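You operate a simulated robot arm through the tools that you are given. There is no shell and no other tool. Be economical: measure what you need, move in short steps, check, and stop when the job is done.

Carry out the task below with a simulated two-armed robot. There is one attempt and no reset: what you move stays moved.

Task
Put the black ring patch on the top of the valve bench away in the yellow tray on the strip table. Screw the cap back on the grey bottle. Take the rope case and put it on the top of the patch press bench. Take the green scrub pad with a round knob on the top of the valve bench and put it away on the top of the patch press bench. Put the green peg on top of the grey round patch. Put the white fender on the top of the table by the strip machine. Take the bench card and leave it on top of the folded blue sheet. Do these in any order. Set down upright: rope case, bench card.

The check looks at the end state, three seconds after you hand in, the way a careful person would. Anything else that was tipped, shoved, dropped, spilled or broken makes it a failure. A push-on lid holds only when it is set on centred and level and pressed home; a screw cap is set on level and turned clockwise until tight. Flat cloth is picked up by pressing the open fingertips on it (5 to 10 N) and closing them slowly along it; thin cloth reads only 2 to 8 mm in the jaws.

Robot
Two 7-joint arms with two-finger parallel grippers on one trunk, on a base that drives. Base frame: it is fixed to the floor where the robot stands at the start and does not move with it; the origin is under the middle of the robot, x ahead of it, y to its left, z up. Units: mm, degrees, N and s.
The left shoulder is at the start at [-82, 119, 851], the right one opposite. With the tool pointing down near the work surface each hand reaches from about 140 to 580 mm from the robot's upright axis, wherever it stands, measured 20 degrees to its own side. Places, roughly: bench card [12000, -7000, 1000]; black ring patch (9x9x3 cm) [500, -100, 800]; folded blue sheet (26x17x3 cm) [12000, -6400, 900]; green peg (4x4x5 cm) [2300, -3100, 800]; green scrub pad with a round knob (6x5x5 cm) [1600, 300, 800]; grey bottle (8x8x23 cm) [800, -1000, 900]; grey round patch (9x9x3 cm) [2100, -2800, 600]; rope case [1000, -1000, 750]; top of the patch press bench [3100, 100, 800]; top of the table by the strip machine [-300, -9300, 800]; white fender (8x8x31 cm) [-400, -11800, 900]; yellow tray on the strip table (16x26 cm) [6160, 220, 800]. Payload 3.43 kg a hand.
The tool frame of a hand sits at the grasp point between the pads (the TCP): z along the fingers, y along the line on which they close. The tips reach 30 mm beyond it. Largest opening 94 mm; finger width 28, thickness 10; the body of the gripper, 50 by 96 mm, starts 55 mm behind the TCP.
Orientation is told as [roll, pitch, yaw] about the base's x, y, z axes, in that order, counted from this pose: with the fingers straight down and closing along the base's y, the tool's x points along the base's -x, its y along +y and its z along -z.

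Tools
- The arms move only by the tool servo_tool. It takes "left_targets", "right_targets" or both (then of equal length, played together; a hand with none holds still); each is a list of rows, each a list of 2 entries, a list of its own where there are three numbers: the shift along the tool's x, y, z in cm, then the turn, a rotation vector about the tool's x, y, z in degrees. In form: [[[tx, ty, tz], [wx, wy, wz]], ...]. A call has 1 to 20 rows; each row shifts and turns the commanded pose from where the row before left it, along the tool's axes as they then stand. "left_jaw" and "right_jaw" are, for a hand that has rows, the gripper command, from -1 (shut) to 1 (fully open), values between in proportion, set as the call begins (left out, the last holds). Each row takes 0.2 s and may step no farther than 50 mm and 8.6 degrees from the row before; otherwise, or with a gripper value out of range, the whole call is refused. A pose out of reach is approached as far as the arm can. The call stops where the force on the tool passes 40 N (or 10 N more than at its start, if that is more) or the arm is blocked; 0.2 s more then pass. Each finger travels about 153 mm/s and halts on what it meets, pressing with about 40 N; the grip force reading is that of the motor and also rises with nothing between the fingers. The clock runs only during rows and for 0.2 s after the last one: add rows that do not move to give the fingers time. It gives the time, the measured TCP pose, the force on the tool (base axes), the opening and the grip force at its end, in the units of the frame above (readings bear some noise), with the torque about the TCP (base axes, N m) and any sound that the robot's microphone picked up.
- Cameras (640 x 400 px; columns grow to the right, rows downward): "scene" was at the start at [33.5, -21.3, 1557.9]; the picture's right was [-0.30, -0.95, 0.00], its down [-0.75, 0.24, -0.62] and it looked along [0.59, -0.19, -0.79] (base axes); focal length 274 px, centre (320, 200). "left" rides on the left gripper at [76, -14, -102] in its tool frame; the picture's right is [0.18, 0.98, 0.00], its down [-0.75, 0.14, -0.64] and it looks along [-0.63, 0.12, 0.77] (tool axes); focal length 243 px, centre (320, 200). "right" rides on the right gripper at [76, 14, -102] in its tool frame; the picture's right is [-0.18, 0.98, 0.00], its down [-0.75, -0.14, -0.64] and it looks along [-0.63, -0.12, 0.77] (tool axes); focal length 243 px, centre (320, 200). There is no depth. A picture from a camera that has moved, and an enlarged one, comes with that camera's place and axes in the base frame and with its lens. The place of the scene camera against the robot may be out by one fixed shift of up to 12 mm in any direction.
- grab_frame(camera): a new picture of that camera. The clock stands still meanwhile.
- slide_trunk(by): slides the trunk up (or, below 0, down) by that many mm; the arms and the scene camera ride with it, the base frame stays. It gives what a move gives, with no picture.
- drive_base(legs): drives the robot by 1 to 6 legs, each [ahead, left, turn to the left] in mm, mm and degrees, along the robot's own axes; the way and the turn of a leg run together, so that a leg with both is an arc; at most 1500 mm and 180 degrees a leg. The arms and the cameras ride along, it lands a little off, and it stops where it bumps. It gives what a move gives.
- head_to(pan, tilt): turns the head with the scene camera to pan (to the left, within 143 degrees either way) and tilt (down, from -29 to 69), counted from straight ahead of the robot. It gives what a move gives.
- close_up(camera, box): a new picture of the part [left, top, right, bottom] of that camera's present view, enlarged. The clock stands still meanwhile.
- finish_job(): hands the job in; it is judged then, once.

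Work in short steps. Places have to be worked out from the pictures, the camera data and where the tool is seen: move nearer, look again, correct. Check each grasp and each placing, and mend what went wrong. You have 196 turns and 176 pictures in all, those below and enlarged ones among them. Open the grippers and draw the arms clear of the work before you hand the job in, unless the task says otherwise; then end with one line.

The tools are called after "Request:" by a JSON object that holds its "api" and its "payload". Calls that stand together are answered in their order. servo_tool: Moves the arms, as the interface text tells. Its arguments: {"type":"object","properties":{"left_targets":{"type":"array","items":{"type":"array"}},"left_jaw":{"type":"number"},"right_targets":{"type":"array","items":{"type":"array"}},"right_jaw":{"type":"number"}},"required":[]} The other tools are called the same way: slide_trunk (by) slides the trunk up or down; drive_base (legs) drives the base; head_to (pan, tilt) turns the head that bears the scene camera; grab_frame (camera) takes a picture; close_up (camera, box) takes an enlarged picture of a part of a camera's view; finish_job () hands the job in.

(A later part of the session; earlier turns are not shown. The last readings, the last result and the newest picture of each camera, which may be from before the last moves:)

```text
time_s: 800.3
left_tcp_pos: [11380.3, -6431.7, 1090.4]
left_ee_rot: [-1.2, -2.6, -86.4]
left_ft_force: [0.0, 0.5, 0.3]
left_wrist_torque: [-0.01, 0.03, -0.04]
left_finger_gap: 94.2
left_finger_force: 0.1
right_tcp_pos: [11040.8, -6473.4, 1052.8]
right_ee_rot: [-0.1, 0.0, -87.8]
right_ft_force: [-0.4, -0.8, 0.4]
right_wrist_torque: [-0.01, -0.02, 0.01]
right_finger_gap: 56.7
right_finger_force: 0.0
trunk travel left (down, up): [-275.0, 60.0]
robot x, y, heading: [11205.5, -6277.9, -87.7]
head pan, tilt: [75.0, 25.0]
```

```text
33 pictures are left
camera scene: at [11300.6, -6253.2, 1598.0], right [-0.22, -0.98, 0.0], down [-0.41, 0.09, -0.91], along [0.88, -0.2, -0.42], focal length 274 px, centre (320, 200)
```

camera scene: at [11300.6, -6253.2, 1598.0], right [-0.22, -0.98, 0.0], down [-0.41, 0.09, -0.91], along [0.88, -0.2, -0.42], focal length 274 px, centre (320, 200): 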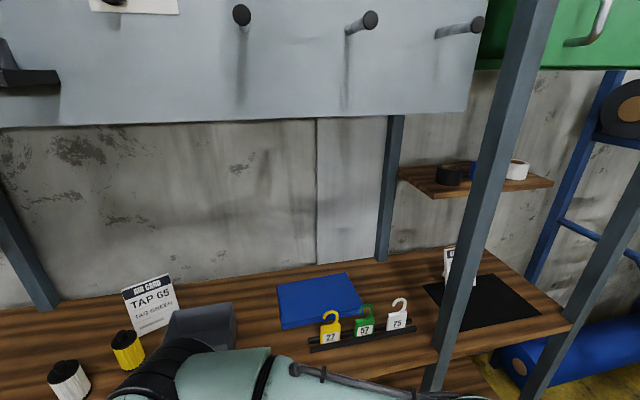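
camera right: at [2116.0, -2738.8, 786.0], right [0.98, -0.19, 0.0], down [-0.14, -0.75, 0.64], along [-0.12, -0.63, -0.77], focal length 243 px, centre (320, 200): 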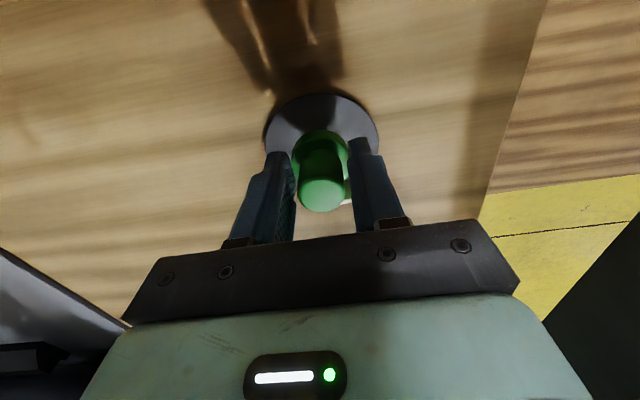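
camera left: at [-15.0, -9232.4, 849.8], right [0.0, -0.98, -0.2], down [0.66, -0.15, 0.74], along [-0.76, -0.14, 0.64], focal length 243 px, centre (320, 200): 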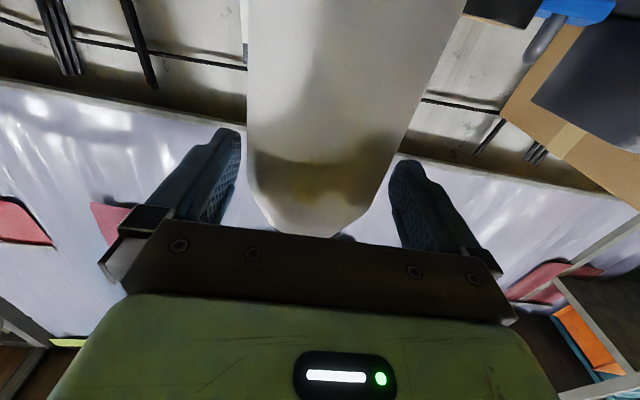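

The blue folded sheet lies at ≈[11987,−6410]; one card ("AIR CARD") is at y≈−5880, the other at ≈[11977,−6898] fits "bench card". I turn to face the unit and shift to y≈−6780.

Request:
{"api": "drive_base", "payload": {"legs": [[0, 0, 87.7], [130, -500, 0]]}}

Request:
{"api": "head_to", "payload": {"pan": -5, "tilt": 35}}

Request:
{"api": "grab_frame", "payload": {"camera": "scene"}}

```text
time_s: 808.9
left_tcp_pos: [11499.3, -6602.1, 1090.9]
left_ee_rot: [-1.1, -2.6, 2.1]
left_ft_force: [0.0, 0.2, 0.6]
left_wrist_torque: [-0.02, 0.03, -0.01]
left_finger_gap: 94.1
left_finger_force: 0.2
right_tcp_pos: [11532.8, -6940.7, 1053.1]
right_ee_rot: [0.0, -0.1, 0.8]
right_ft_force: [0.6, 0.6, -0.4]
right_wrist_torque: [0.01, 0.04, -0.01]
right_finger_gap: 56.2
right_finger_force: 0.0
trunk travel left (down, up): [-275.0, 60.0]
robot x, y, heading: [11345.4, -6769.3, 0.8]
head pan, tilt: [75.0, 25.0]
```

```text
time_s: 810.4
left_tcp_pos: [11499.2, -6602.4, 1089.3]
left_ee_rot: [-1.2, -2.5, 2.1]
left_ft_force: [0.6, 0.1, -0.1]
left_wrist_torque: [0.01, -0.04, 0.0]
left_finger_gap: 94.2
left_finger_force: 0.1
right_tcp_pos: [11532.6, -6940.5, 1052.2]
right_ee_rot: [0.0, 0.0, 0.7]
right_ft_force: [1.1, -0.2, -1.3]
right_wrist_torque: [-0.02, 0.0, 0.03]
right_finger_gap: 56.5
right_finger_force: 0.1
trunk travel left (down, up): [-275.0, 60.0]
robot x, y, heading: [11339.8, -6774.5, 0.9]
head pan, tilt: [-5.0, 35.0]
```

```text
32 pictures are left
camera scene: at [11390.8, -6776.3, 1582.2], right [-0.07, -1.0, 0.0], down [-0.57, 0.04, -0.82], along [0.82, -0.06, -0.57], focal length 274 px, centre (320, 200)
```

scene: 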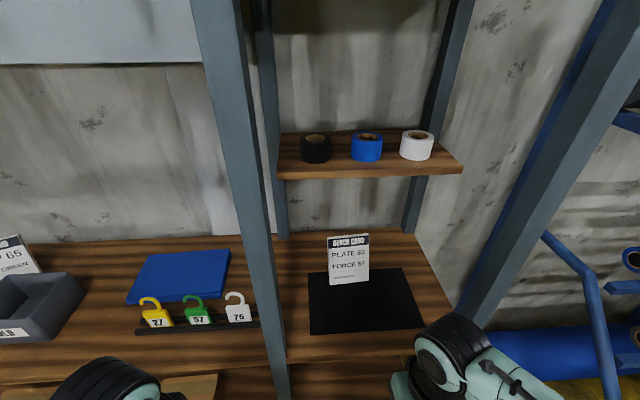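

"BENCH CARD" confirmed, but a roll shelf overhangs it (z≈1250), so I must grip its left side edge with the left hand pointing right (fingers before and behind the panel), then carry it inside the unit over to the sheet. First move the right hand aside and yaw the left hand −90°.

Request:
{"api": "servo_tool", "payload": {"left_targets": [[[0, 0, 0], [-1.2, 2.6, 0]], [[0, 0, 0], [0, 0, -8.2]], [[0, 0, 0], [0, 0, -8.2]], [[0, 0, 0], [0, 0, -8.2]], [[0, 0, 0], [0, 0, -8.2]], [[0, 0, 0], [0, 0, -8.2]], [[0, 0, 0], [0, 0, -8.2]], [[0, 0, 0], [0, 0, -8.2]], [[0, 0, 0], [0, 0, -8.2]], [[0, 0, 0], [0, 0, -8.2]], [[0, 0, 0], [0, 0, -8.2]], [[0, 0, 0], [0, 0, -8.2]], [[0, 0, 0], [0, 0, 0]]], "right_targets": [[[0, -3, 0], [0, 0, 0]], [[0, -3, 0], [0, 0, 0]], [[0, -3, 0], [0, 0, 0]], [[0, -3, 0], [0, 0, 0]], [[0, 0, 0], [0, 0, 0]], [[0, 0, 0], [0, 0, 0]], [[0, 0, 0], [0, 0, 0]], [[0, 0, 0], [0, 0, 0]], [[0, 0, 0], [0, 0, 0]], [[0, 0, 0], [0, 0, 0]], [[0, 0, 0], [0, 0, 0]], [[0, 0, 0], [0, 0, 0]], [[0, 0, 0], [0, 0, 0]]], "left_jaw": 0.3}}

Request:
{"api": "servo_tool", "payload": {"left_targets": [[[2.0, -1.2, 0.8], [0, 8.2, 0]], [[1.87, -1.2, 1.08], [0, 8.2, 0]], [[1.69, -1.2, 1.33], [0, 8.2, 0]], [[1.49, -1.2, 1.56], [0, 8.2, 0]], [[1.25, -1.2, 1.75], [0, 8.2, 0]], [[0.99, -1.2, 1.91], [0, 8.2, 0]], [[0.7, -1.2, 2.03], [0, 8.2, 0]], [[0.41, -1.2, 2.11], [0, 8.2, 0]], [[0.1, -1.2, 2.15], [0, 8.2, 0]], [[-0.21, -1.2, 2.14], [0, 8.2, 0]], [[-0.51, -1.2, 2.09], [0, 8.0, 0]], [[0, 0, 0], [0, 0, 0]]]}}

Request:
{"api": "grab_frame", "payload": {"camera": "scene"}}

```text
time_s: 813.2
left_tcp_pos: [11498.8, -6601.8, 1090.0]
left_ee_rot: [-0.2, 0.0, 92.5]
left_ft_force: [0.1, 0.0, -0.1]
left_wrist_torque: [-0.02, -0.01, 0.0]
left_finger_gap: 61.3
left_finger_force: 0.0
right_tcp_pos: [11534.1, -7061.3, 1051.8]
right_ee_rot: [-0.1, 0.0, 0.7]
right_ft_force: [-1.2, 0.2, -0.7]
right_wrist_torque: [0.02, -0.01, 0.0]
right_finger_gap: 56.1
right_finger_force: 0.1
trunk travel left (down, up): [-275.0, 60.0]
robot x, y, heading: [11340.0, -6771.5, 0.9]
head pan, tilt: [-5.0, 35.0]
```

```text
time_s: 815.8
left_tcp_pos: [11638.9, -6816.6, 1003.9]
left_ee_rot: [-149.4, 89.7, -57.1]
left_ft_force: [-0.3, 0.0, -0.7]
left_wrist_torque: [0.0, -0.03, -0.01]
left_finger_gap: 61.1
left_finger_force: 0.1
right_tcp_pos: [11534.8, -7061.3, 1051.8]
right_ee_rot: [0.0, 0.0, 0.8]
right_ft_force: [0.0, 0.1, -0.1]
right_wrist_torque: [-0.01, -0.04, -0.03]
right_finger_gap: 56.5
right_finger_force: 0.1
trunk travel left (down, up): [-275.0, 60.0]
robot x, y, heading: [11340.2, -6771.8, 0.8]
head pan, tilt: [-5.0, 35.0]
```

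```text
31 pictures are left
camera scene: at [11390.2, -6776.3, 1582.2], right [-0.07, -1.0, 0.0], down [-0.57, 0.04, -0.82], along [0.82, -0.06, -0.57], focal length 274 px, centre (320, 200)
```

scene: 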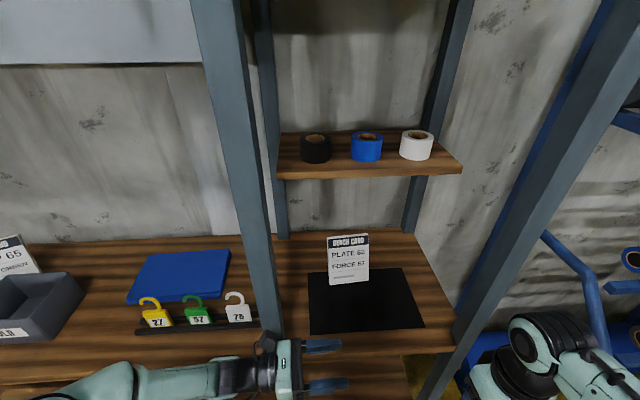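

The pose is reachable. Look with the left camera toward the card.

Request:
{"api": "grab_frame", "payload": {"camera": "left"}}

Request:
{"api": "close_up", "payload": {"camera": "scene", "box": [290, 210, 450, 340]}}

```text
30 pictures are left
camera left: at [11648.7, -6712.6, 1080.2], right [-0.98, -0.04, 0.18], down [-0.17, 0.63, -0.76], along [-0.09, -0.77, -0.63], focal length 243 px, centre (320, 200)
```

left: 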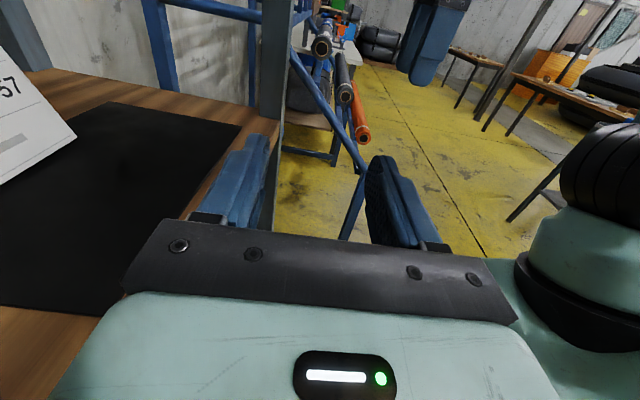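

```text
3.08 times, centred on (370, 275) of scene
camera zoom: at [11390.2, -6776.3, 1582.2], right [-0.07, -1.0, 0.0], down [-0.57, 0.04, -0.82], along [0.82, -0.06, -0.57], focal length 841 px, centre (166, -31)
```

zoom: 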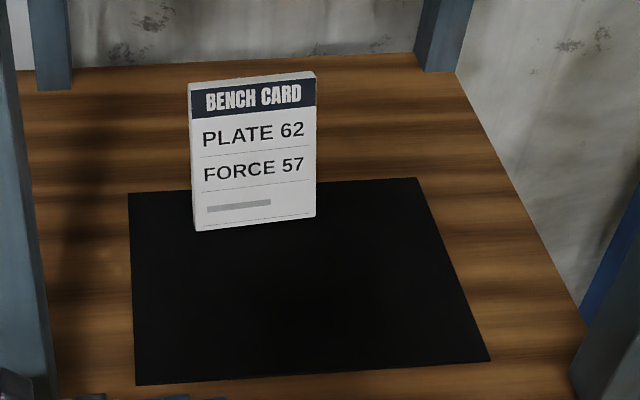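

Geometry: card leans back ≈14°, left bottom corner ≈[11908,−6838,905], top z≈1065. I must enter left of the front post (y≈−6692), then slide right behind it. Raise the hand 80 mm, tilt it to match the card (−14° about its axis), and shift the base left.

Request:
{"api": "servo_tool", "payload": {"left_targets": [[[4, 0, 0], [0, 0, 0]], [[4, 0, 0], [0, 0, 0]], [[0, 0, 0], [2.4, 0, 0]], [[0, 0, 0], [0, 0, -7]], [[0, 0, 0], [0, 0, -7]], [[0, 0, 0], [0, 0, 0]]], "left_jaw": 0.1}}

Request:
{"api": "drive_base", "payload": {"legs": [[0, 190, -0.8], [155, 0, 0]]}}

Request:
{"api": "grab_frame", "payload": {"camera": "scene"}}

```text
time_s: 817.2
left_tcp_pos: [11639.1, -6818.2, 1083.1]
left_ee_rot: [90.2, 76.0, -175.2]
left_ft_force: [-0.3, 0.6, -0.3]
left_wrist_torque: [-0.03, 0.0, 0.0]
left_finger_gap: 51.7
left_finger_force: 0.0
right_tcp_pos: [11534.0, -7061.5, 1051.9]
right_ee_rot: [0.1, -0.1, 0.8]
right_ft_force: [-0.2, 0.8, -0.1]
right_wrist_torque: [0.0, 0.0, 0.0]
right_finger_gap: 56.5
right_finger_force: 0.0
trunk travel left (down, up): [-275.0, 60.0]
robot x, y, heading: [11339.6, -6771.3, 1.0]
head pan, tilt: [-5.0, 35.0]
```

```text
time_s: 820.4
left_tcp_pos: [11739.7, -6609.0, 1082.4]
left_ee_rot: [89.3, 76.0, -176.5]
left_ft_force: [0.0, -1.2, 0.5]
left_wrist_torque: [0.0, 0.02, -0.01]
left_finger_gap: 51.7
left_finger_force: 0.0
right_tcp_pos: [11633.3, -6852.0, 1050.1]
right_ee_rot: [0.1, 0.0, 0.3]
right_ft_force: [-0.1, -0.2, 1.2]
right_wrist_torque: [0.01, 0.03, -0.02]
right_finger_gap: 56.2
right_finger_force: 0.1
trunk travel left (down, up): [-275.0, 60.0]
robot x, y, heading: [11444.2, -6556.1, 0.9]
head pan, tilt: [-5.0, 35.0]
stopped in leg 2: the robot was blocked; the commanded pose is now the measured one
```

```text
28 pictures are left
camera scene: at [11493.1, -6568.1, 1582.2], right [-0.08, -1.0, 0.0], down [-0.57, 0.05, -0.82], along [0.82, -0.06, -0.58], focal length 274 px, centre (320, 200)
```

scene: 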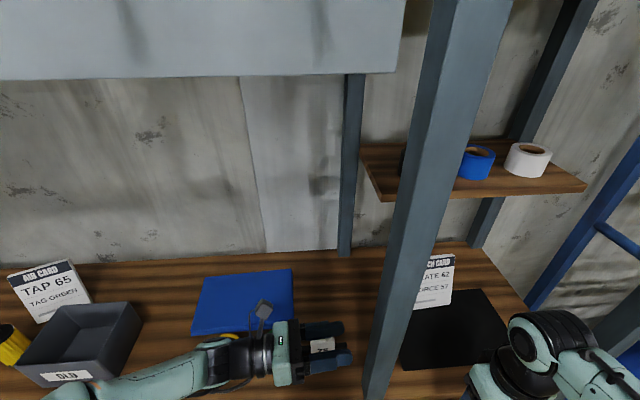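

Blocked by the unit's foot at robot x≈11444 — close enough. I back 10 mm and reach forward 210 mm with the hand (left of the post, above the tags).

Request:
{"api": "drive_base", "payload": {"legs": [[-10, 10, -0.9]]}}

Request:
{"api": "servo_tool", "payload": {"left_targets": [[[1.02, -4.07, 0], [0, 0, 0]], [[1.02, -4.07, 0], [0, 0, 0]], [[1.02, -4.07, 0], [0, 0, 0]], [[1.02, -4.07, 0], [0, 0, 0]], [[1.02, -4.07, 0], [0, 0, 0]], [[0, 0, 0], [0, 0, 0]]]}}

Request:
{"api": "grab_frame", "payload": {"camera": "scene"}}

Request:
{"api": "grab_frame", "payload": {"camera": "left"}}

```text
time_s: 821.1
left_tcp_pos: [11727.7, -6600.3, 1082.4]
left_ee_rot: [90.1, 76.0, -176.8]
left_ft_force: [-0.4, 0.1, 0.7]
left_wrist_torque: [0.02, -0.01, -0.02]
left_finger_gap: 51.7
left_finger_force: 0.1
right_tcp_pos: [11619.4, -6842.4, 1051.5]
right_ee_rot: [-0.1, 0.1, -0.6]
right_ft_force: [0.2, -0.2, 0.0]
right_wrist_torque: [0.01, 0.01, -0.02]
right_finger_gap: 56.6
right_finger_force: 0.1
trunk travel left (down, up): [-275.0, 60.0]
robot x, y, heading: [11431.3, -6545.5, -0.3]
head pan, tilt: [-5.0, 35.0]
```

```text
time_s: 822.5
left_tcp_pos: [11936.7, -6586.6, 1084.9]
left_ee_rot: [90.1, 76.0, -176.6]
left_ft_force: [0.4, -0.5, -0.3]
left_wrist_torque: [0.03, 0.04, -0.01]
left_finger_gap: 51.9
left_finger_force: 0.1
right_tcp_pos: [11617.1, -6841.6, 1051.9]
right_ee_rot: [0.0, 0.0, -0.7]
right_ft_force: [-0.7, 1.0, 0.6]
right_wrist_torque: [0.01, -0.01, 0.0]
right_finger_gap: 56.5
right_finger_force: 0.2
trunk travel left (down, up): [-275.0, 60.0]
robot x, y, heading: [11432.9, -6542.2, -0.4]
head pan, tilt: [-5.0, 35.0]
```

```text
27 pictures are left
camera scene: at [11480.5, -6552.6, 1582.2], right [-0.09, -1.0, 0.0], down [-0.57, 0.05, -0.82], along [0.82, -0.08, -0.57], focal length 274 px, centre (320, 200)
```

scene: 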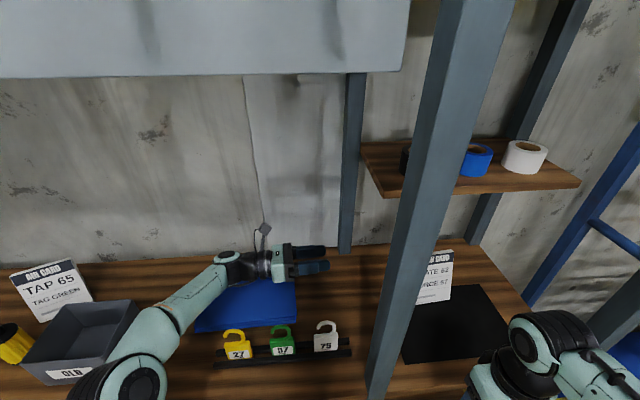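

```text
26 pictures are left
camera left: at [11961.6, -6482.3, 1155.0], right [-0.91, -0.05, 0.42], down [-0.35, 0.62, -0.7], along [-0.22, -0.78, -0.58], focal length 243 px, centre (320, 200)
```

left: 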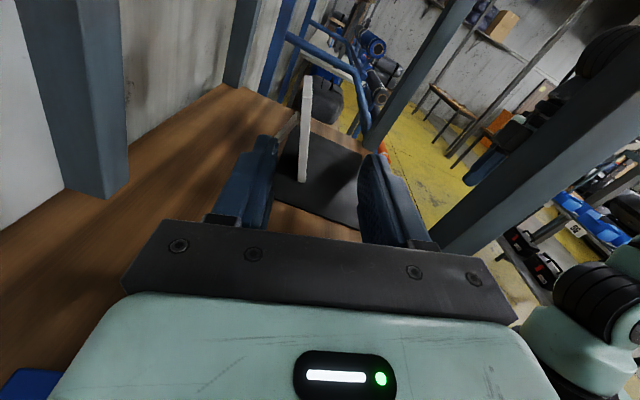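

The hand is well inside, and its camera sees the card edge-on between the fingers. Before sliding right, check forearm clearance over the hooked tags.

Request:
{"api": "close_up", "payload": {"camera": "scene", "box": [90, 230, 370, 400]}}

```text
2.29 times, centred on (230, 315) of scene
camera zoom: at [11480.5, -6552.6, 1582.2], right [-0.09, -1.0, 0.0], down [-0.57, 0.05, -0.82], along [0.82, -0.08, -0.57], focal length 625 px, centre (526, -63)
```

zoom: 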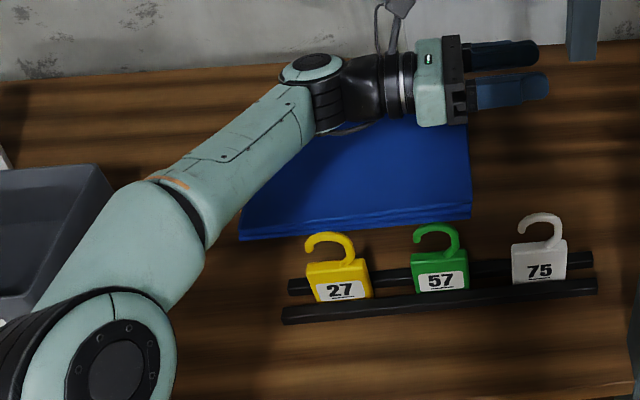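

Tags reach ≈1000 mm and the forearm would sweep just over them, so I raise the trunk 60 mm and tilt the hand 30° (fingers right-and-down) so that the forearm stays high.

Request:
{"api": "slide_trunk", "payload": {"by": 58}}

Request:
{"api": "servo_tool", "payload": {"left_targets": [[[0, -2.2, 0], [0, 0, 0]], [[0, 0, 0], [0, -7.5, 0]], [[0, 0, 0], [0, -7.5, 0]], [[0, 0, 0], [0, -7.5, 0]], [[0, 0, 0], [0, -7.5, 0]], [[0, 0, 0], [0, 0, 0]]]}}

Request:
{"api": "drive_base", "payload": {"legs": [[0, -175, 0]]}}

Request:
{"api": "grab_frame", "payload": {"camera": "scene"}}

Request:
{"api": "grab_frame", "payload": {"camera": "left"}}

```text
time_s: 823.5
left_tcp_pos: [11937.8, -6587.3, 1141.6]
left_ee_rot: [90.2, 75.9, -176.6]
left_ft_force: [-0.1, -0.7, 0.1]
left_wrist_torque: [-0.01, -0.01, 0.0]
left_finger_gap: 51.9
left_finger_force: 0.1
right_tcp_pos: [11618.4, -6841.4, 1110.7]
right_ee_rot: [0.0, -0.1, -0.7]
right_ft_force: [-0.7, -0.2, 0.1]
right_wrist_torque: [-0.01, 0.0, 0.03]
right_finger_gap: 56.1
right_finger_force: 0.0
trunk travel left (down, up): [-333.0, 2.0]
robot x, y, heading: [11431.7, -6543.8, -0.5]
head pan, tilt: [-5.0, 35.0]
```

```text
time_s: 824.9
left_tcp_pos: [11960.1, -6587.0, 1137.3]
left_ee_rot: [26.4, 57.0, 115.9]
left_ft_force: [0.7, -0.4, -0.4]
left_wrist_torque: [0.0, 0.0, -0.01]
left_finger_gap: 51.6
left_finger_force: 0.0
right_tcp_pos: [11618.6, -6841.5, 1110.7]
right_ee_rot: [-0.1, 0.0, -0.6]
right_ft_force: [0.3, -1.0, -0.2]
right_wrist_torque: [0.01, 0.02, 0.05]
right_finger_gap: 56.3
right_finger_force: 0.1
trunk travel left (down, up): [-333.0, 2.0]
robot x, y, heading: [11433.0, -6543.9, -0.6]
head pan, tilt: [-5.0, 35.0]
```

```text
time_s: 826.1
left_tcp_pos: [11957.8, -6624.5, 1136.2]
left_ee_rot: [26.4, 57.1, 116.2]
left_ft_force: [1.1, -1.1, 0.6]
left_wrist_torque: [0.0, 0.02, 0.0]
left_finger_gap: 51.8
left_finger_force: 0.1
right_tcp_pos: [11617.9, -6879.5, 1109.7]
right_ee_rot: [0.0, -0.1, -0.3]
right_ft_force: [-0.4, -0.6, -0.5]
right_wrist_torque: [-0.01, -0.02, 0.0]
right_finger_gap: 56.3
right_finger_force: 0.2
trunk travel left (down, up): [-333.0, 2.0]
robot x, y, heading: [11431.9, -6583.1, 0.1]
head pan, tilt: [-5.0, 35.0]
stopped in leg 1: the robot was blocked; the commanded pose is now the measured one
```

```text
24 pictures are left
camera scene: at [11478.9, -6592.7, 1643.8], right [-0.09, -1.0, 0.0], down [-0.57, 0.05, -0.82], along [0.82, -0.07, -0.57], focal length 274 px, centre (320, 200)
```

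scene: 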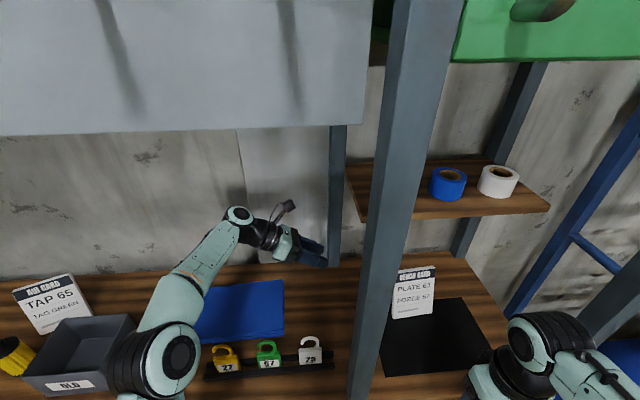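

```text
23 pictures are left
camera left: at [11996.4, -6570.6, 1247.0], right [-0.91, -0.15, 0.39], down [-0.27, 0.92, -0.29], along [-0.32, -0.37, -0.87], focal length 243 px, centre (320, 200)
```

left: 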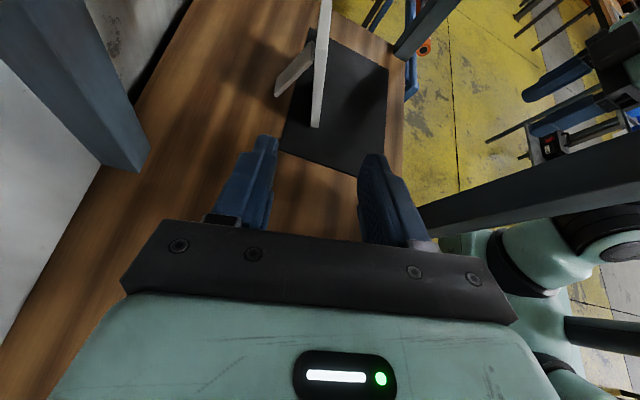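

Blocked after 38 mm — probably my right elbow against the blue rack. Look right.

Request:
{"api": "head_to", "payload": {"pan": -70, "tilt": 45}}

Request:
{"api": "grab_frame", "payload": {"camera": "scene"}}

```text
time_s: 827.4
left_tcp_pos: [11958.4, -6621.4, 1136.3]
left_ee_rot: [26.5, 57.2, 116.4]
left_ft_force: [0.5, -0.3, -0.4]
left_wrist_torque: [0.0, 0.04, 0.01]
left_finger_gap: 51.5
left_finger_force: 0.1
right_tcp_pos: [11617.4, -6878.4, 1109.3]
right_ee_rot: [0.0, -0.1, -0.3]
right_ft_force: [0.4, 0.6, 0.1]
right_wrist_torque: [0.0, 0.0, 0.01]
right_finger_gap: 56.5
right_finger_force: 0.0
trunk travel left (down, up): [-333.0, 2.0]
robot x, y, heading: [11429.2, -6583.4, 0.0]
head pan, tilt: [-70.0, 45.0]
```

```text
22 pictures are left
camera scene: at [11418.9, -6658.1, 1629.0], right [-0.94, -0.34, 0.0], down [-0.24, 0.66, -0.71], along [0.24, -0.66, -0.71], focal length 274 px, centre (320, 200)
```

scene: 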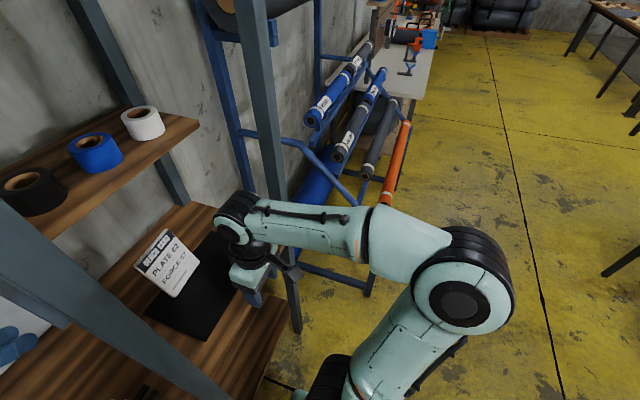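

The base's foot, protruding between the posts, is likely meeting the front post. I back 30 mm, reach 30 mm further with the hand, then strafe right again.

Request:
{"api": "drive_base", "payload": {"legs": [[-32, 0, 0]]}}

Request:
{"api": "drive_base", "payload": {"legs": [[0, -130, 0]]}}

Request:
{"api": "servo_tool", "payload": {"left_targets": [[[0.75, -3.0, -0.2], [0, 0, 0]], [[0, 0, 0], [0, 0, 0]]]}}

Request:
{"api": "grab_frame", "payload": {"camera": "left"}}

```text
time_s: 828.3
left_tcp_pos: [11929.8, -6621.5, 1136.1]
left_ee_rot: [26.6, 57.3, 116.4]
left_ft_force: [0.6, 0.3, -0.3]
left_wrist_torque: [-0.01, 0.01, -0.01]
left_finger_gap: 51.4
left_finger_force: 0.0
right_tcp_pos: [11590.0, -6877.4, 1109.2]
right_ee_rot: [-0.2, 0.0, -0.3]
right_ft_force: [0.2, 0.0, 0.4]
right_wrist_torque: [0.0, 0.01, -0.03]
right_finger_gap: 56.4
right_finger_force: 0.1
trunk travel left (down, up): [-333.0, 2.0]
robot x, y, heading: [11398.9, -6583.0, 0.0]
head pan, tilt: [-70.0, 45.0]
```

```text
time_s: 830.0
left_tcp_pos: [11927.9, -6749.8, 1135.6]
left_ee_rot: [26.5, 57.2, 116.3]
left_ft_force: [0.1, -0.5, -0.2]
left_wrist_torque: [0.01, 0.0, -0.01]
left_finger_gap: 51.9
left_finger_force: 0.1
right_tcp_pos: [11587.1, -7005.7, 1108.9]
right_ee_rot: [0.0, -0.2, -0.3]
right_ft_force: [-0.1, -0.2, -1.1]
right_wrist_torque: [0.02, 0.0, -0.01]
right_finger_gap: 56.2
right_finger_force: 0.0
trunk travel left (down, up): [-333.0, 2.0]
robot x, y, heading: [11398.4, -6710.9, -0.2]
head pan, tilt: [-70.0, 45.0]
```

```text
time_s: 830.6
left_tcp_pos: [11957.5, -6747.1, 1135.8]
left_ee_rot: [26.4, 57.3, 116.3]
left_ft_force: [0.3, 1.1, 0.0]
left_wrist_torque: [-0.03, -0.01, 0.02]
left_finger_gap: 51.9
left_finger_force: 0.0
right_tcp_pos: [11585.8, -7006.6, 1110.1]
right_ee_rot: [0.0, -0.1, -0.4]
right_ft_force: [0.3, 0.1, -0.4]
right_wrist_torque: [-0.02, 0.01, 0.02]
right_finger_gap: 56.3
right_finger_force: 0.1
trunk travel left (down, up): [-333.0, 2.0]
robot x, y, heading: [11398.2, -6708.4, -0.2]
head pan, tilt: [-70.0, 45.0]
```

```text
21 pictures are left
camera left: at [11994.9, -6695.2, 1246.9], right [-0.91, -0.15, 0.39], down [-0.28, 0.92, -0.29], along [-0.32, -0.37, -0.87], focal length 243 px, centre (320, 200)
```

left: 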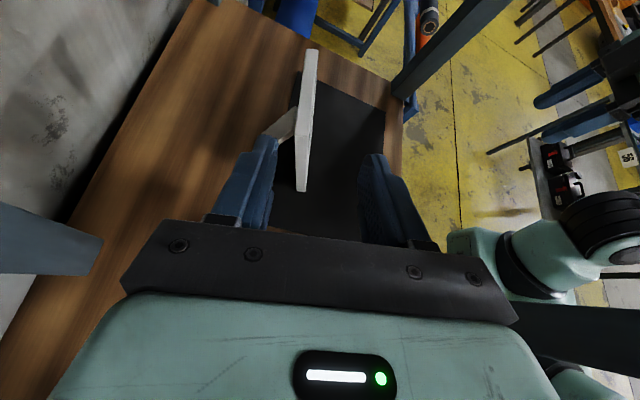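

The path works. The card's top-left corner is 105 mm along the hand axis, 10 mm toward the rear finger. I correct sideways and advance 85 mm along the axis.

Request:
{"api": "servo_tool", "payload": {"left_targets": [[[0, -1.0, 0], [0, 0, 0]], [[0, 0, 3], [0, 0, 0]], [[0, 0, 3], [0, 0, 0]], [[0, 0, 2], [0, 0, 0]], [[0, 0, 0], [0, 0, 0]]]}}

Request:
{"api": "grab_frame", "payload": {"camera": "left"}}

```text
time_s: 831.9
left_tcp_pos: [11956.6, -6816.5, 1091.5]
left_ee_rot: [26.6, 57.2, 116.3]
left_ft_force: [0.3, -0.1, 0.1]
left_wrist_torque: [0.0, 0.0, 0.05]
left_finger_gap: 51.4
left_finger_force: 0.0
left hand out of reach, approached as far as the arm can: row 1
right_tcp_pos: [11586.5, -7006.2, 1110.0]
right_ee_rot: [0.1, -0.1, -0.3]
right_ft_force: [0.6, 0.4, 0.0]
right_wrist_torque: [-0.01, -0.01, -0.01]
right_finger_gap: 56.5
right_finger_force: 0.1
trunk travel left (down, up): [-333.0, 2.0]
robot x, y, heading: [11396.3, -6710.0, -0.3]
head pan, tilt: [-70.0, 45.0]
```

```text
20 pictures are left
camera left: at [11995.1, -6763.7, 1202.5], right [-0.91, -0.15, 0.39], down [-0.28, 0.92, -0.29], along [-0.32, -0.37, -0.87], focal length 243 px, centre (320, 200)
```

left: 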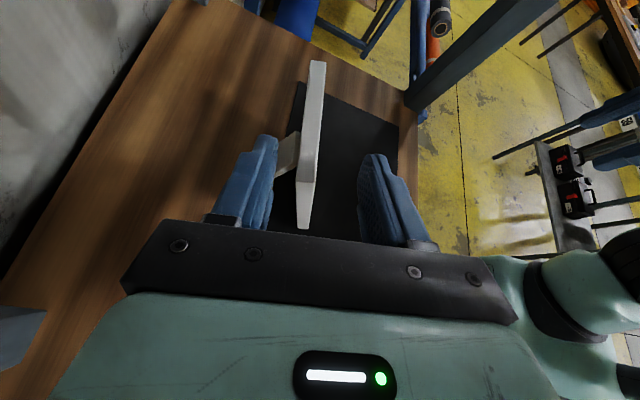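

Panel is between the fingers but ~8 mm toward the rear one; I nudge the base 8 mm ahead and advance 33 mm along the hand axis.

Request:
{"api": "drive_base", "payload": {"legs": [[8, 0, 0]]}}

Request:
{"api": "servo_tool", "payload": {"left_targets": [[[0, 0, 1.6], [0, 0, 0]], [[0, 0, 1.7], [0, 0, 0]], [[0, 0, 0], [0, 0, 0]]]}}

Request:
{"api": "grab_frame", "payload": {"camera": "left"}}

```text
time_s: 832.6
left_tcp_pos: [11963.7, -6817.2, 1091.8]
left_ee_rot: [26.5, 57.2, 116.3]
left_ft_force: [-0.1, 0.1, -0.1]
left_wrist_torque: [0.03, -0.02, 0.01]
left_finger_gap: 51.7
left_finger_force: 0.1
right_tcp_pos: [11594.4, -7006.4, 1110.1]
right_ee_rot: [-0.1, -0.1, -0.3]
right_ft_force: [-0.6, -0.2, 0.1]
right_wrist_torque: [-0.03, -0.01, 0.01]
right_finger_gap: 56.6
right_finger_force: 0.1
trunk travel left (down, up): [-333.0, 2.0]
robot x, y, heading: [11407.6, -6711.8, -0.2]
head pan, tilt: [-70.0, 45.0]
```

```text
time_s: 833.4
left_tcp_pos: [11964.8, -6845.5, 1076.1]
left_ee_rot: [26.5, 57.2, 116.3]
left_ft_force: [0.4, 0.2, 0.8]
left_wrist_torque: [0.0, 0.01, -0.02]
left_finger_gap: 51.5
left_finger_force: 0.1
right_tcp_pos: [11595.4, -7006.3, 1110.1]
right_ee_rot: [-0.1, -0.1, -0.3]
right_ft_force: [-0.7, 0.8, 0.2]
right_wrist_torque: [0.0, 0.03, 0.02]
right_finger_gap: 56.4
right_finger_force: 0.1
trunk travel left (down, up): [-333.0, 2.0]
robot x, y, heading: [11408.9, -6711.4, -0.1]
head pan, tilt: [-70.0, 45.0]
```

```text
19 pictures are left
camera left: at [12002.5, -6791.2, 1186.8], right [-0.91, -0.15, 0.39], down [-0.28, 0.92, -0.29], along [-0.32, -0.37, -0.87], focal length 243 px, centre (320, 200)
```

left: 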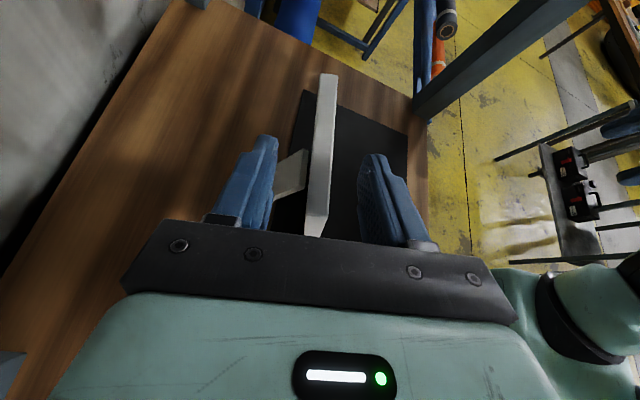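

Centred, and the strut lies lower than the fingers. Close on the panel.

Request:
{"api": "servo_tool", "payload": {"left_targets": [[[0, 0, 0], [0, 0, 0]], [[0, 0, 0], [0, 0, 0]], [[0, 0, 0], [0, 0, 0]]], "left_jaw": -1}}

Request:
{"api": "grab_frame", "payload": {"camera": "left"}}

```text
time_s: 834.2
left_tcp_pos: [11964.2, -6845.4, 1075.8]
left_ee_rot: [26.5, 57.2, 116.4]
left_ft_force: [0.1, -0.3, -0.6]
left_wrist_torque: [0.02, -0.01, -0.02]
left_finger_gap: 0.1
left_finger_force: 32.9
right_tcp_pos: [11594.8, -7005.4, 1110.1]
right_ee_rot: [0.0, -0.1, -0.3]
right_ft_force: [0.2, 0.1, -0.2]
right_wrist_torque: [-0.02, 0.03, -0.03]
right_finger_gap: 56.5
right_finger_force: 0.0
trunk travel left (down, up): [-333.0, 2.0]
robot x, y, heading: [11410.5, -6712.8, -0.2]
head pan, tilt: [-70.0, 45.0]
```

```text
18 pictures are left
camera left: at [12002.4, -6791.4, 1186.7], right [-0.91, -0.15, 0.39], down [-0.28, 0.92, -0.29], along [-0.32, -0.37, -0.87], focal length 243 px, centre (320, 200)
```

left: 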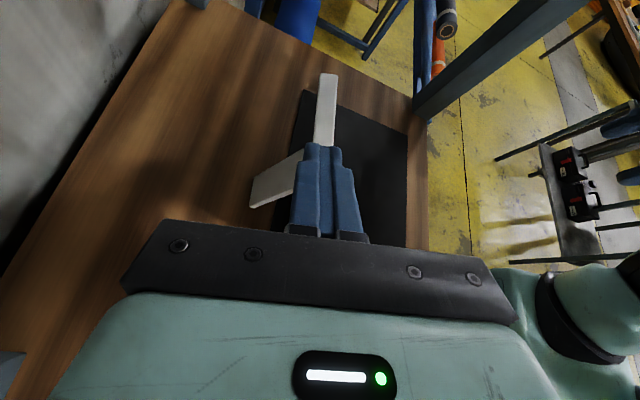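

The fingers closed just above the card's top edge (gap 0). Open again and go 45 mm down along the panel's plane.

Request:
{"api": "servo_tool", "payload": {"left_targets": [[[0, 0, 0], [0, 0, 0]], [[0, 0, 0], [0, 0, 0]]], "left_jaw": 0.1}}

Request:
{"api": "servo_tool", "payload": {"left_targets": [[[-1.3, 0, 0.75], [0, 0, 0]], [[-1.3, 0, 0.75], [0, 0, 0]], [[-1.3, 0, 0.75], [0, 0, 0]], [[0, 0, 0], [0, 0, 0]]]}}

Request:
{"api": "grab_frame", "payload": {"camera": "left"}}

```text
time_s: 834.8
left_tcp_pos: [11964.0, -6845.3, 1075.7]
left_ee_rot: [26.5, 57.2, 116.2]
left_ft_force: [0.2, -0.8, -0.1]
left_wrist_torque: [-0.01, 0.0, -0.02]
left_finger_gap: 51.8
left_finger_force: 0.1
right_tcp_pos: [11595.6, -7005.0, 1108.6]
right_ee_rot: [0.0, -0.1, -0.3]
right_ft_force: [0.1, 0.9, -0.1]
right_wrist_torque: [0.03, 0.0, 0.04]
right_finger_gap: 56.5
right_finger_force: 0.0
trunk travel left (down, up): [-333.0, 2.0]
robot x, y, heading: [11404.1, -6708.5, -0.3]
head pan, tilt: [-70.0, 45.0]
```

```text
time_s: 835.8
left_tcp_pos: [11952.3, -6845.0, 1032.3]
left_ee_rot: [26.4, 57.3, 116.3]
left_ft_force: [-0.7, 0.7, -0.3]
left_wrist_torque: [-0.02, 0.03, 0.0]
left_finger_gap: 51.6
left_finger_force: 0.0
right_tcp_pos: [11593.9, -7007.0, 1110.9]
right_ee_rot: [0.1, -0.1, -0.3]
right_ft_force: [-0.1, -0.3, 0.0]
right_wrist_torque: [0.0, 0.06, 0.03]
right_finger_gap: 56.5
right_finger_force: 0.0
trunk travel left (down, up): [-333.0, 2.0]
robot x, y, heading: [11406.8, -6710.0, 0.1]
head pan, tilt: [-70.0, 45.0]
```

```text
17 pictures are left
camera left: at [11990.7, -6791.9, 1143.7], right [-0.91, -0.15, 0.39], down [-0.28, 0.92, -0.29], along [-0.32, -0.37, -0.87], focal length 243 px, centre (320, 200)
```

left: 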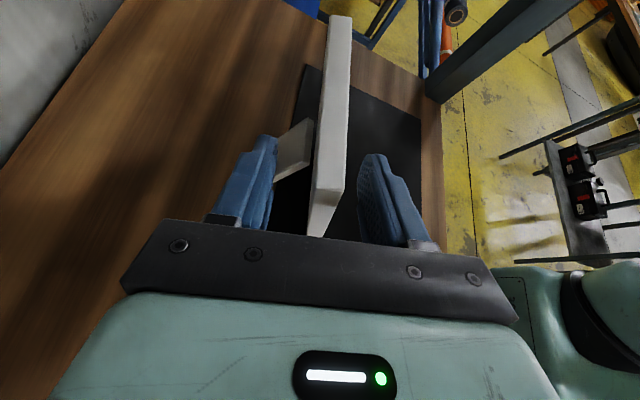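

Now the corner is clearly between the fingers (top edge z≈1050), strut just beyond the tips. Back 6 mm along the axis and close.

Request:
{"api": "servo_tool", "payload": {"left_targets": [[[0, 0, -0.6], [0, 0, 0]], [[0, 0, 0], [0, 0, 0]]]}}

Request:
{"api": "servo_tool", "payload": {"left_targets": [[[0, 0, 0], [0, 0, 0]], [[0, 0, 0], [0, 0, 0]], [[0, 0, 0], [0, 0, 0]]], "left_jaw": -1}}

Request:
{"api": "grab_frame", "payload": {"camera": "left"}}

```text
time_s: 836.4
left_tcp_pos: [11952.6, -6841.9, 1035.9]
left_ee_rot: [26.6, 57.2, 116.3]
left_ft_force: [0.1, -0.6, -0.3]
left_wrist_torque: [0.01, -0.01, -0.02]
left_finger_gap: 51.8
left_finger_force: 0.0
right_tcp_pos: [11595.0, -7006.6, 1109.5]
right_ee_rot: [0.0, -0.1, -0.4]
right_ft_force: [-0.1, -0.8, 0.1]
right_wrist_torque: [0.01, 0.01, -0.04]
right_finger_gap: 56.2
right_finger_force: 0.1
trunk travel left (down, up): [-333.0, 2.0]
robot x, y, heading: [11403.5, -6713.6, -0.0]
head pan, tilt: [-70.0, 45.0]
```

```text
time_s: 837.2
left_tcp_pos: [11951.4, -6841.1, 1035.6]
left_ee_rot: [26.5, 57.2, 116.3]
left_ft_force: [-2.3, 1.3, 2.3]
left_wrist_torque: [-0.16, 0.45, -0.31]
left_finger_gap: 18.2
left_finger_force: 39.5
right_tcp_pos: [11595.4, -7005.7, 1109.5]
right_ee_rot: [0.0, 0.0, -0.2]
right_ft_force: [0.5, -0.2, -0.1]
right_wrist_torque: [0.01, 0.01, 0.0]
right_finger_gap: 56.4
right_finger_force: 0.1
trunk travel left (down, up): [-333.0, 2.0]
robot x, y, heading: [11411.5, -6711.0, -0.3]
head pan, tilt: [-70.0, 45.0]
```

```text
16 pictures are left
camera left: at [11990.4, -6787.5, 1147.4], right [-0.91, -0.15, 0.39], down [-0.27, 0.92, -0.29], along [-0.32, -0.37, -0.87], focal length 243 px, centre (320, 200)
```

left: 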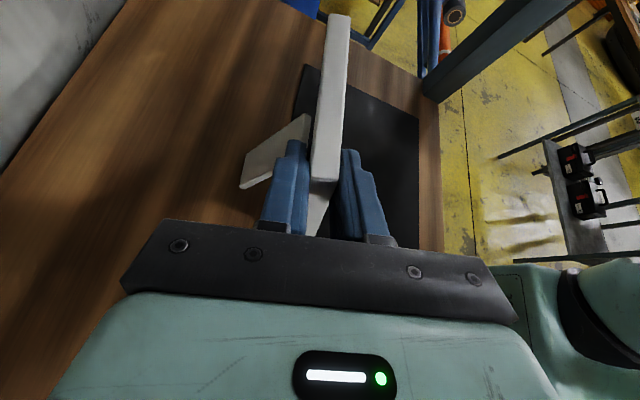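

Gripped (18 mm). Lift 50 mm straight up in two steps and look.

Request:
{"api": "servo_tool", "payload": {"left_targets": [[[1.04, 0.31, -0.62], [0, 0, 0]], [[1.04, 0.31, -0.62], [0, 0, 0]], [[1.04, 0.31, -0.62], [0, 0, 0]], [[1.04, 0.31, -0.62], [0, 0, 0]], [[0, 0, 0], [0, 0, 0]]]}}

Request:
{"api": "head_to", "payload": {"pan": -5, "tilt": 35}}

Request:
{"api": "grab_frame", "payload": {"camera": "scene"}}

```text
time_s: 838.4
left_tcp_pos: [11950.9, -6839.7, 1086.4]
left_ee_rot: [26.5, 57.2, 116.3]
left_ft_force: [0.3, -0.7, -1.3]
left_wrist_torque: [0.04, -0.01, 0.02]
left_finger_gap: 18.2
left_finger_force: 40.4
right_tcp_pos: [11594.3, -7006.1, 1108.7]
right_ee_rot: [0.0, -0.1, -0.3]
right_ft_force: [-0.6, 0.4, 0.3]
right_wrist_torque: [-0.06, -0.01, 0.0]
right_finger_gap: 56.3
right_finger_force: 0.0
trunk travel left (down, up): [-333.0, 2.0]
robot x, y, heading: [11403.6, -6711.2, -0.1]
head pan, tilt: [-70.0, 45.0]
```

```text
time_s: 839.8
left_tcp_pos: [11952.2, -6840.5, 1086.3]
left_ee_rot: [26.6, 57.2, 116.3]
left_ft_force: [0.4, -0.5, -1.9]
left_wrist_torque: [0.03, 0.0, -0.01]
left_finger_gap: 18.3
left_finger_force: 39.7
right_tcp_pos: [11595.5, -7007.2, 1110.3]
right_ee_rot: [0.1, -0.1, -0.3]
right_ft_force: [0.0, 0.6, 0.2]
right_wrist_torque: [-0.03, 0.0, 0.01]
right_finger_gap: 56.4
right_finger_force: 0.1
trunk travel left (down, up): [-333.0, 2.0]
robot x, y, heading: [11408.4, -6709.1, -0.3]
head pan, tilt: [-5.0, 35.0]
```

```text
15 pictures are left
camera scene: at [11455.7, -6718.2, 1643.8], right [-0.09, -1.0, 0.0], down [-0.57, 0.05, -0.82], along [0.82, -0.07, -0.57], focal length 274 px, centre (320, 200)
```

scene: 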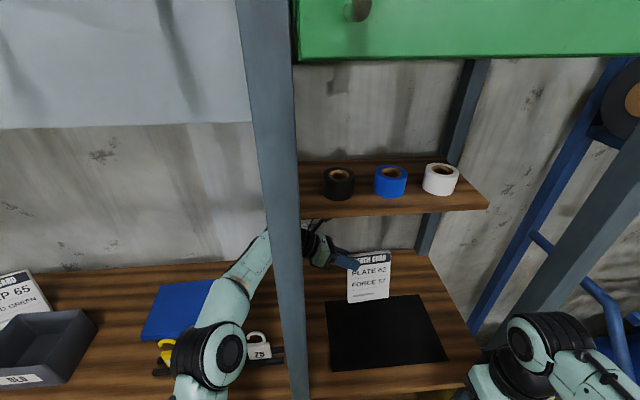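

Held. The sheet centre is ≈[11962,−6393]; card centre should move +473 in y. Strafe left 240 first, raise 30 mm, then the rest.

Request:
{"api": "drive_base", "payload": {"legs": [[0, 240, 0.2]]}}

Request:
{"api": "servo_tool", "payload": {"left_targets": [[[1.04, 0.31, -0.62], [0, 0, 0]], [[1.04, 0.31, -0.62], [0, 0, 0]], [[0, 0, 0], [0, 0, 0]]]}}

Request:
{"api": "grab_frame", "payload": {"camera": "scene"}}

```text
time_s: 842.4
left_tcp_pos: [11951.3, -6603.7, 1085.5]
left_ee_rot: [26.5, 57.2, 116.3]
left_ft_force: [-0.1, -0.1, -1.1]
left_wrist_torque: [0.06, -0.02, 0.0]
left_finger_gap: 18.4
left_finger_force: 40.0
right_tcp_pos: [11597.0, -6769.3, 1109.8]
right_ee_rot: [-0.1, -0.1, -0.2]
right_ft_force: [0.3, -0.2, -0.1]
right_wrist_torque: [-0.02, 0.0, -0.04]
right_finger_gap: 56.3
right_finger_force: 0.1
trunk travel left (down, up): [-333.0, 2.0]
robot x, y, heading: [11406.3, -6474.7, 0.0]
head pan, tilt: [-5.0, 35.0]
```

```text
time_s: 843.2
left_tcp_pos: [11951.0, -6603.8, 1110.0]
left_ee_rot: [26.5, 57.2, 116.2]
left_ft_force: [-0.2, -0.4, -1.0]
left_wrist_torque: [0.05, -0.01, 0.0]
left_finger_gap: 18.1
left_finger_force: 39.8
right_tcp_pos: [11596.0, -6770.6, 1110.2]
right_ee_rot: [0.0, -0.1, -0.4]
right_ft_force: [-0.2, -0.1, 1.0]
right_wrist_torque: [0.01, 0.02, 0.0]
right_finger_gap: 56.6
right_finger_force: 0.1
trunk travel left (down, up): [-333.0, 2.0]
robot x, y, heading: [11411.6, -6479.0, -0.1]
head pan, tilt: [-5.0, 35.0]
```

```text
14 pictures are left
camera scene: at [11456.1, -6482.0, 1643.8], right [-0.09, -1.0, 0.0], down [-0.57, 0.05, -0.82], along [0.82, -0.07, -0.57], focal length 274 px, centre (320, 200)
```

scene: 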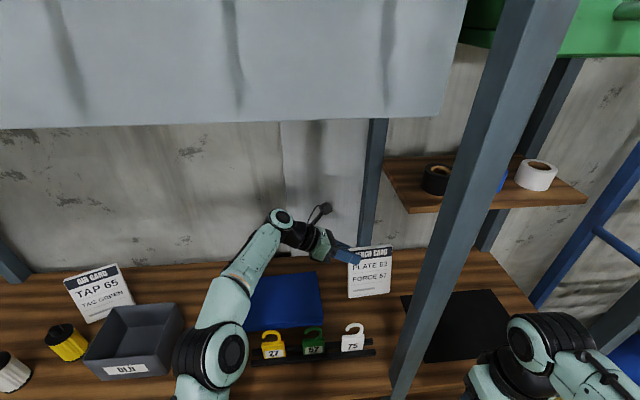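

The elbow now rides high (z≈1150+), clear of the tray. Strafe the remaining 233.

Request:
{"api": "drive_base", "payload": {"legs": [[0, 233, 0]]}}

Request:
{"api": "grab_frame", "payload": {"camera": "scene"}}

Request:
{"api": "grab_frame", "payload": {"camera": "left"}}

```text
time_s: 845.8
left_tcp_pos: [11950.7, -6382.0, 1109.2]
left_ee_rot: [26.5, 57.2, 116.0]
left_ft_force: [-0.1, 0.1, -0.2]
left_wrist_torque: [0.07, 0.0, -0.02]
left_finger_gap: 18.3
left_finger_force: 40.1
right_tcp_pos: [11593.8, -6547.3, 1109.5]
right_ee_rot: [0.0, 0.0, -0.6]
right_ft_force: [0.1, -0.7, -0.3]
right_wrist_torque: [-0.04, -0.01, -0.03]
right_finger_gap: 56.2
right_finger_force: 0.2
trunk travel left (down, up): [-333.0, 2.0]
robot x, y, heading: [11406.3, -6250.9, -0.4]
head pan, tilt: [-5.0, 35.0]
```

```text
13 pictures are left
camera scene: at [11457.0, -6258.0, 1643.8], right [-0.09, -1.0, 0.0], down [-0.57, 0.05, -0.82], along [0.82, -0.08, -0.57], focal length 274 px, centre (320, 200)
```

scene: 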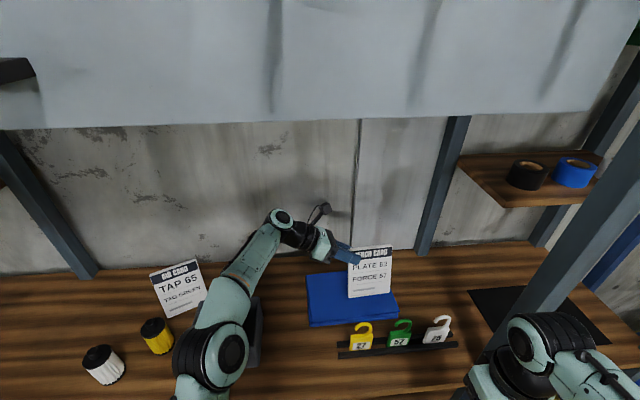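

```text
12 pictures are left
camera left: at [11989.7, -6329.4, 1221.0], right [-0.91, -0.14, 0.39], down [-0.27, 0.92, -0.29], along [-0.32, -0.37, -0.87], focal length 243 px, centre (320, 200)
```

left: 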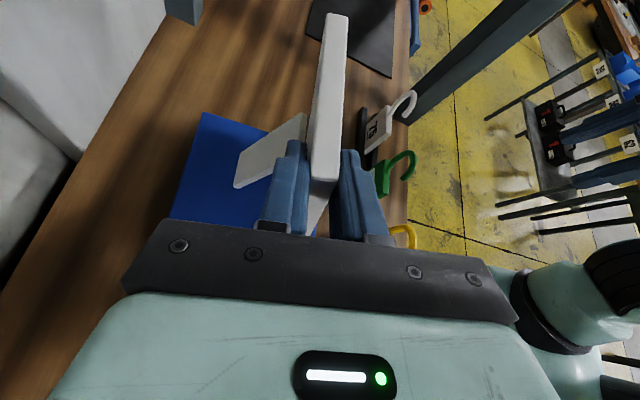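

Over the sheet (x 11875–12052, y −6520…−6265). I shift 35 mm more to the left for margin and lower in small steps.

Request:
{"api": "drive_base", "payload": {"legs": [[0, 35, 0]]}}

Request:
{"api": "servo_tool", "payload": {"left_targets": [[[-1.67, -0.5, 0.99], [0, 0, 0]], [[-0.83, -0.25, 0.5], [0, 0, 0]], [[-0.42, -0.12, 0.25], [0, 0, 0]], [[-0.25, -0.07, 0.15], [0, 0, 0]], [[0, 0, 0], [0, 0, 0]]]}}

Request:
{"api": "close_up", "payload": {"camera": "scene", "box": [260, 200, 440, 345]}}

```text
time_s: 846.8
left_tcp_pos: [11951.1, -6347.3, 1110.3]
left_ee_rot: [26.4, 57.2, 116.0]
left_ft_force: [-0.8, 0.1, -1.6]
left_wrist_torque: [0.06, 0.0, 0.03]
left_finger_gap: 18.3
left_finger_force: 39.9
right_tcp_pos: [11595.8, -6511.3, 1109.3]
right_ee_rot: [0.1, 0.0, -0.6]
right_ft_force: [-1.0, 0.4, 0.5]
right_wrist_torque: [-0.01, 0.01, -0.01]
right_finger_gap: 56.4
right_finger_force: 0.1
trunk travel left (down, up): [-333.0, 2.0]
robot x, y, heading: [11409.0, -6216.2, -0.4]
head pan, tilt: [-5.0, 35.0]
```

```text
time_s: 848.0
left_tcp_pos: [11952.0, -6349.0, 1072.3]
left_ee_rot: [26.5, 57.2, 115.9]
left_ft_force: [-0.8, 0.3, -0.1]
left_wrist_torque: [0.05, -0.03, 0.0]
left_finger_gap: 18.4
left_finger_force: 40.3
right_tcp_pos: [11594.8, -6511.7, 1108.7]
right_ee_rot: [0.0, 0.0, -0.7]
right_ft_force: [0.0, 0.8, -0.3]
right_wrist_torque: [0.01, -0.03, 0.01]
right_finger_gap: 56.5
right_finger_force: 0.0
trunk travel left (down, up): [-333.0, 2.0]
robot x, y, heading: [11407.4, -6214.4, -0.3]
head pan, tilt: [-5.0, 35.0]
```

```text
2.76 times, centred on (350, 272) of scene
camera zoom: at [11457.2, -6222.9, 1643.8], right [-0.09, -1.0, 0.0], down [-0.57, 0.05, -0.82], along [0.82, -0.08, -0.57], focal length 754 px, centre (237, 0)
```

zoom: 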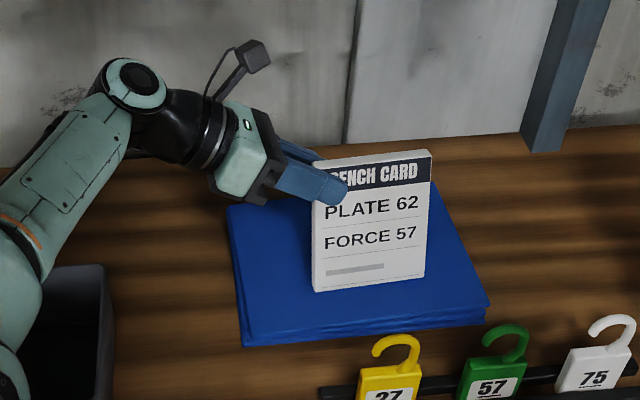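

Well over the sheet. Lower on in 2 mm steps until contact.

Request:
{"api": "servo_tool", "payload": {"left_targets": [[[-0.25, -0.07, 0.15], [0, 0, 0]], [[-0.17, -0.05, 0.1], [0, 0, 0]], [[-0.17, -0.05, 0.1], [0, 0, 0]], [[0, 0, 0], [0, 0, 0]]]}}

```text
time_s: 849.0
left_tcp_pos: [11952.4, -6347.8, 1064.6]
left_ee_rot: [26.5, 57.3, 116.0]
left_ft_force: [-0.5, -0.6, -1.6]
left_wrist_torque: [0.06, 0.01, 0.0]
left_finger_gap: 18.3
left_finger_force: 40.2
right_tcp_pos: [11595.9, -6511.3, 1109.3]
right_ee_rot: [0.0, -0.1, -0.6]
right_ft_force: [-0.2, 0.2, 0.3]
right_wrist_torque: [0.03, -0.01, 0.02]
right_finger_gap: 56.5
right_finger_force: 0.0
trunk travel left (down, up): [-333.0, 2.0]
robot x, y, heading: [11409.8, -6217.2, -0.5]
head pan, tilt: [-5.0, 35.0]
```

Still free; continue.

Request:
{"api": "servo_tool", "payload": {"left_targets": [[[-0.17, -0.05, 0.1], [0, 0, 0]], [[-0.17, -0.05, 0.1], [0, 0, 0]], [[-0.17, -0.05, 0.1], [0, 0, 0]], [[-0.17, -0.05, 0.1], [0, 0, 0]], [[0, 0, 0], [0, 0, 0]]]}}

```text
time_s: 850.2
left_tcp_pos: [11952.6, -6347.4, 1063.0]
left_ee_rot: [26.1, 58.0, 115.9]
left_ft_force: [5.1, 3.4, 32.5]
left_wrist_torque: [0.01, -0.03, 0.02]
left_finger_gap: 18.6
left_finger_force: 39.9
right_tcp_pos: [11593.6, -6511.6, 1110.9]
right_ee_rot: [-0.1, -0.2, -0.6]
right_ft_force: [0.0, 0.0, -0.2]
right_wrist_torque: [-0.01, -0.01, -0.03]
right_finger_gap: 56.6
right_finger_force: 0.1
trunk travel left (down, up): [-333.0, 2.0]
robot x, y, heading: [11408.1, -6218.3, -0.3]
head pan, tilt: [-5.0, 35.0]
```

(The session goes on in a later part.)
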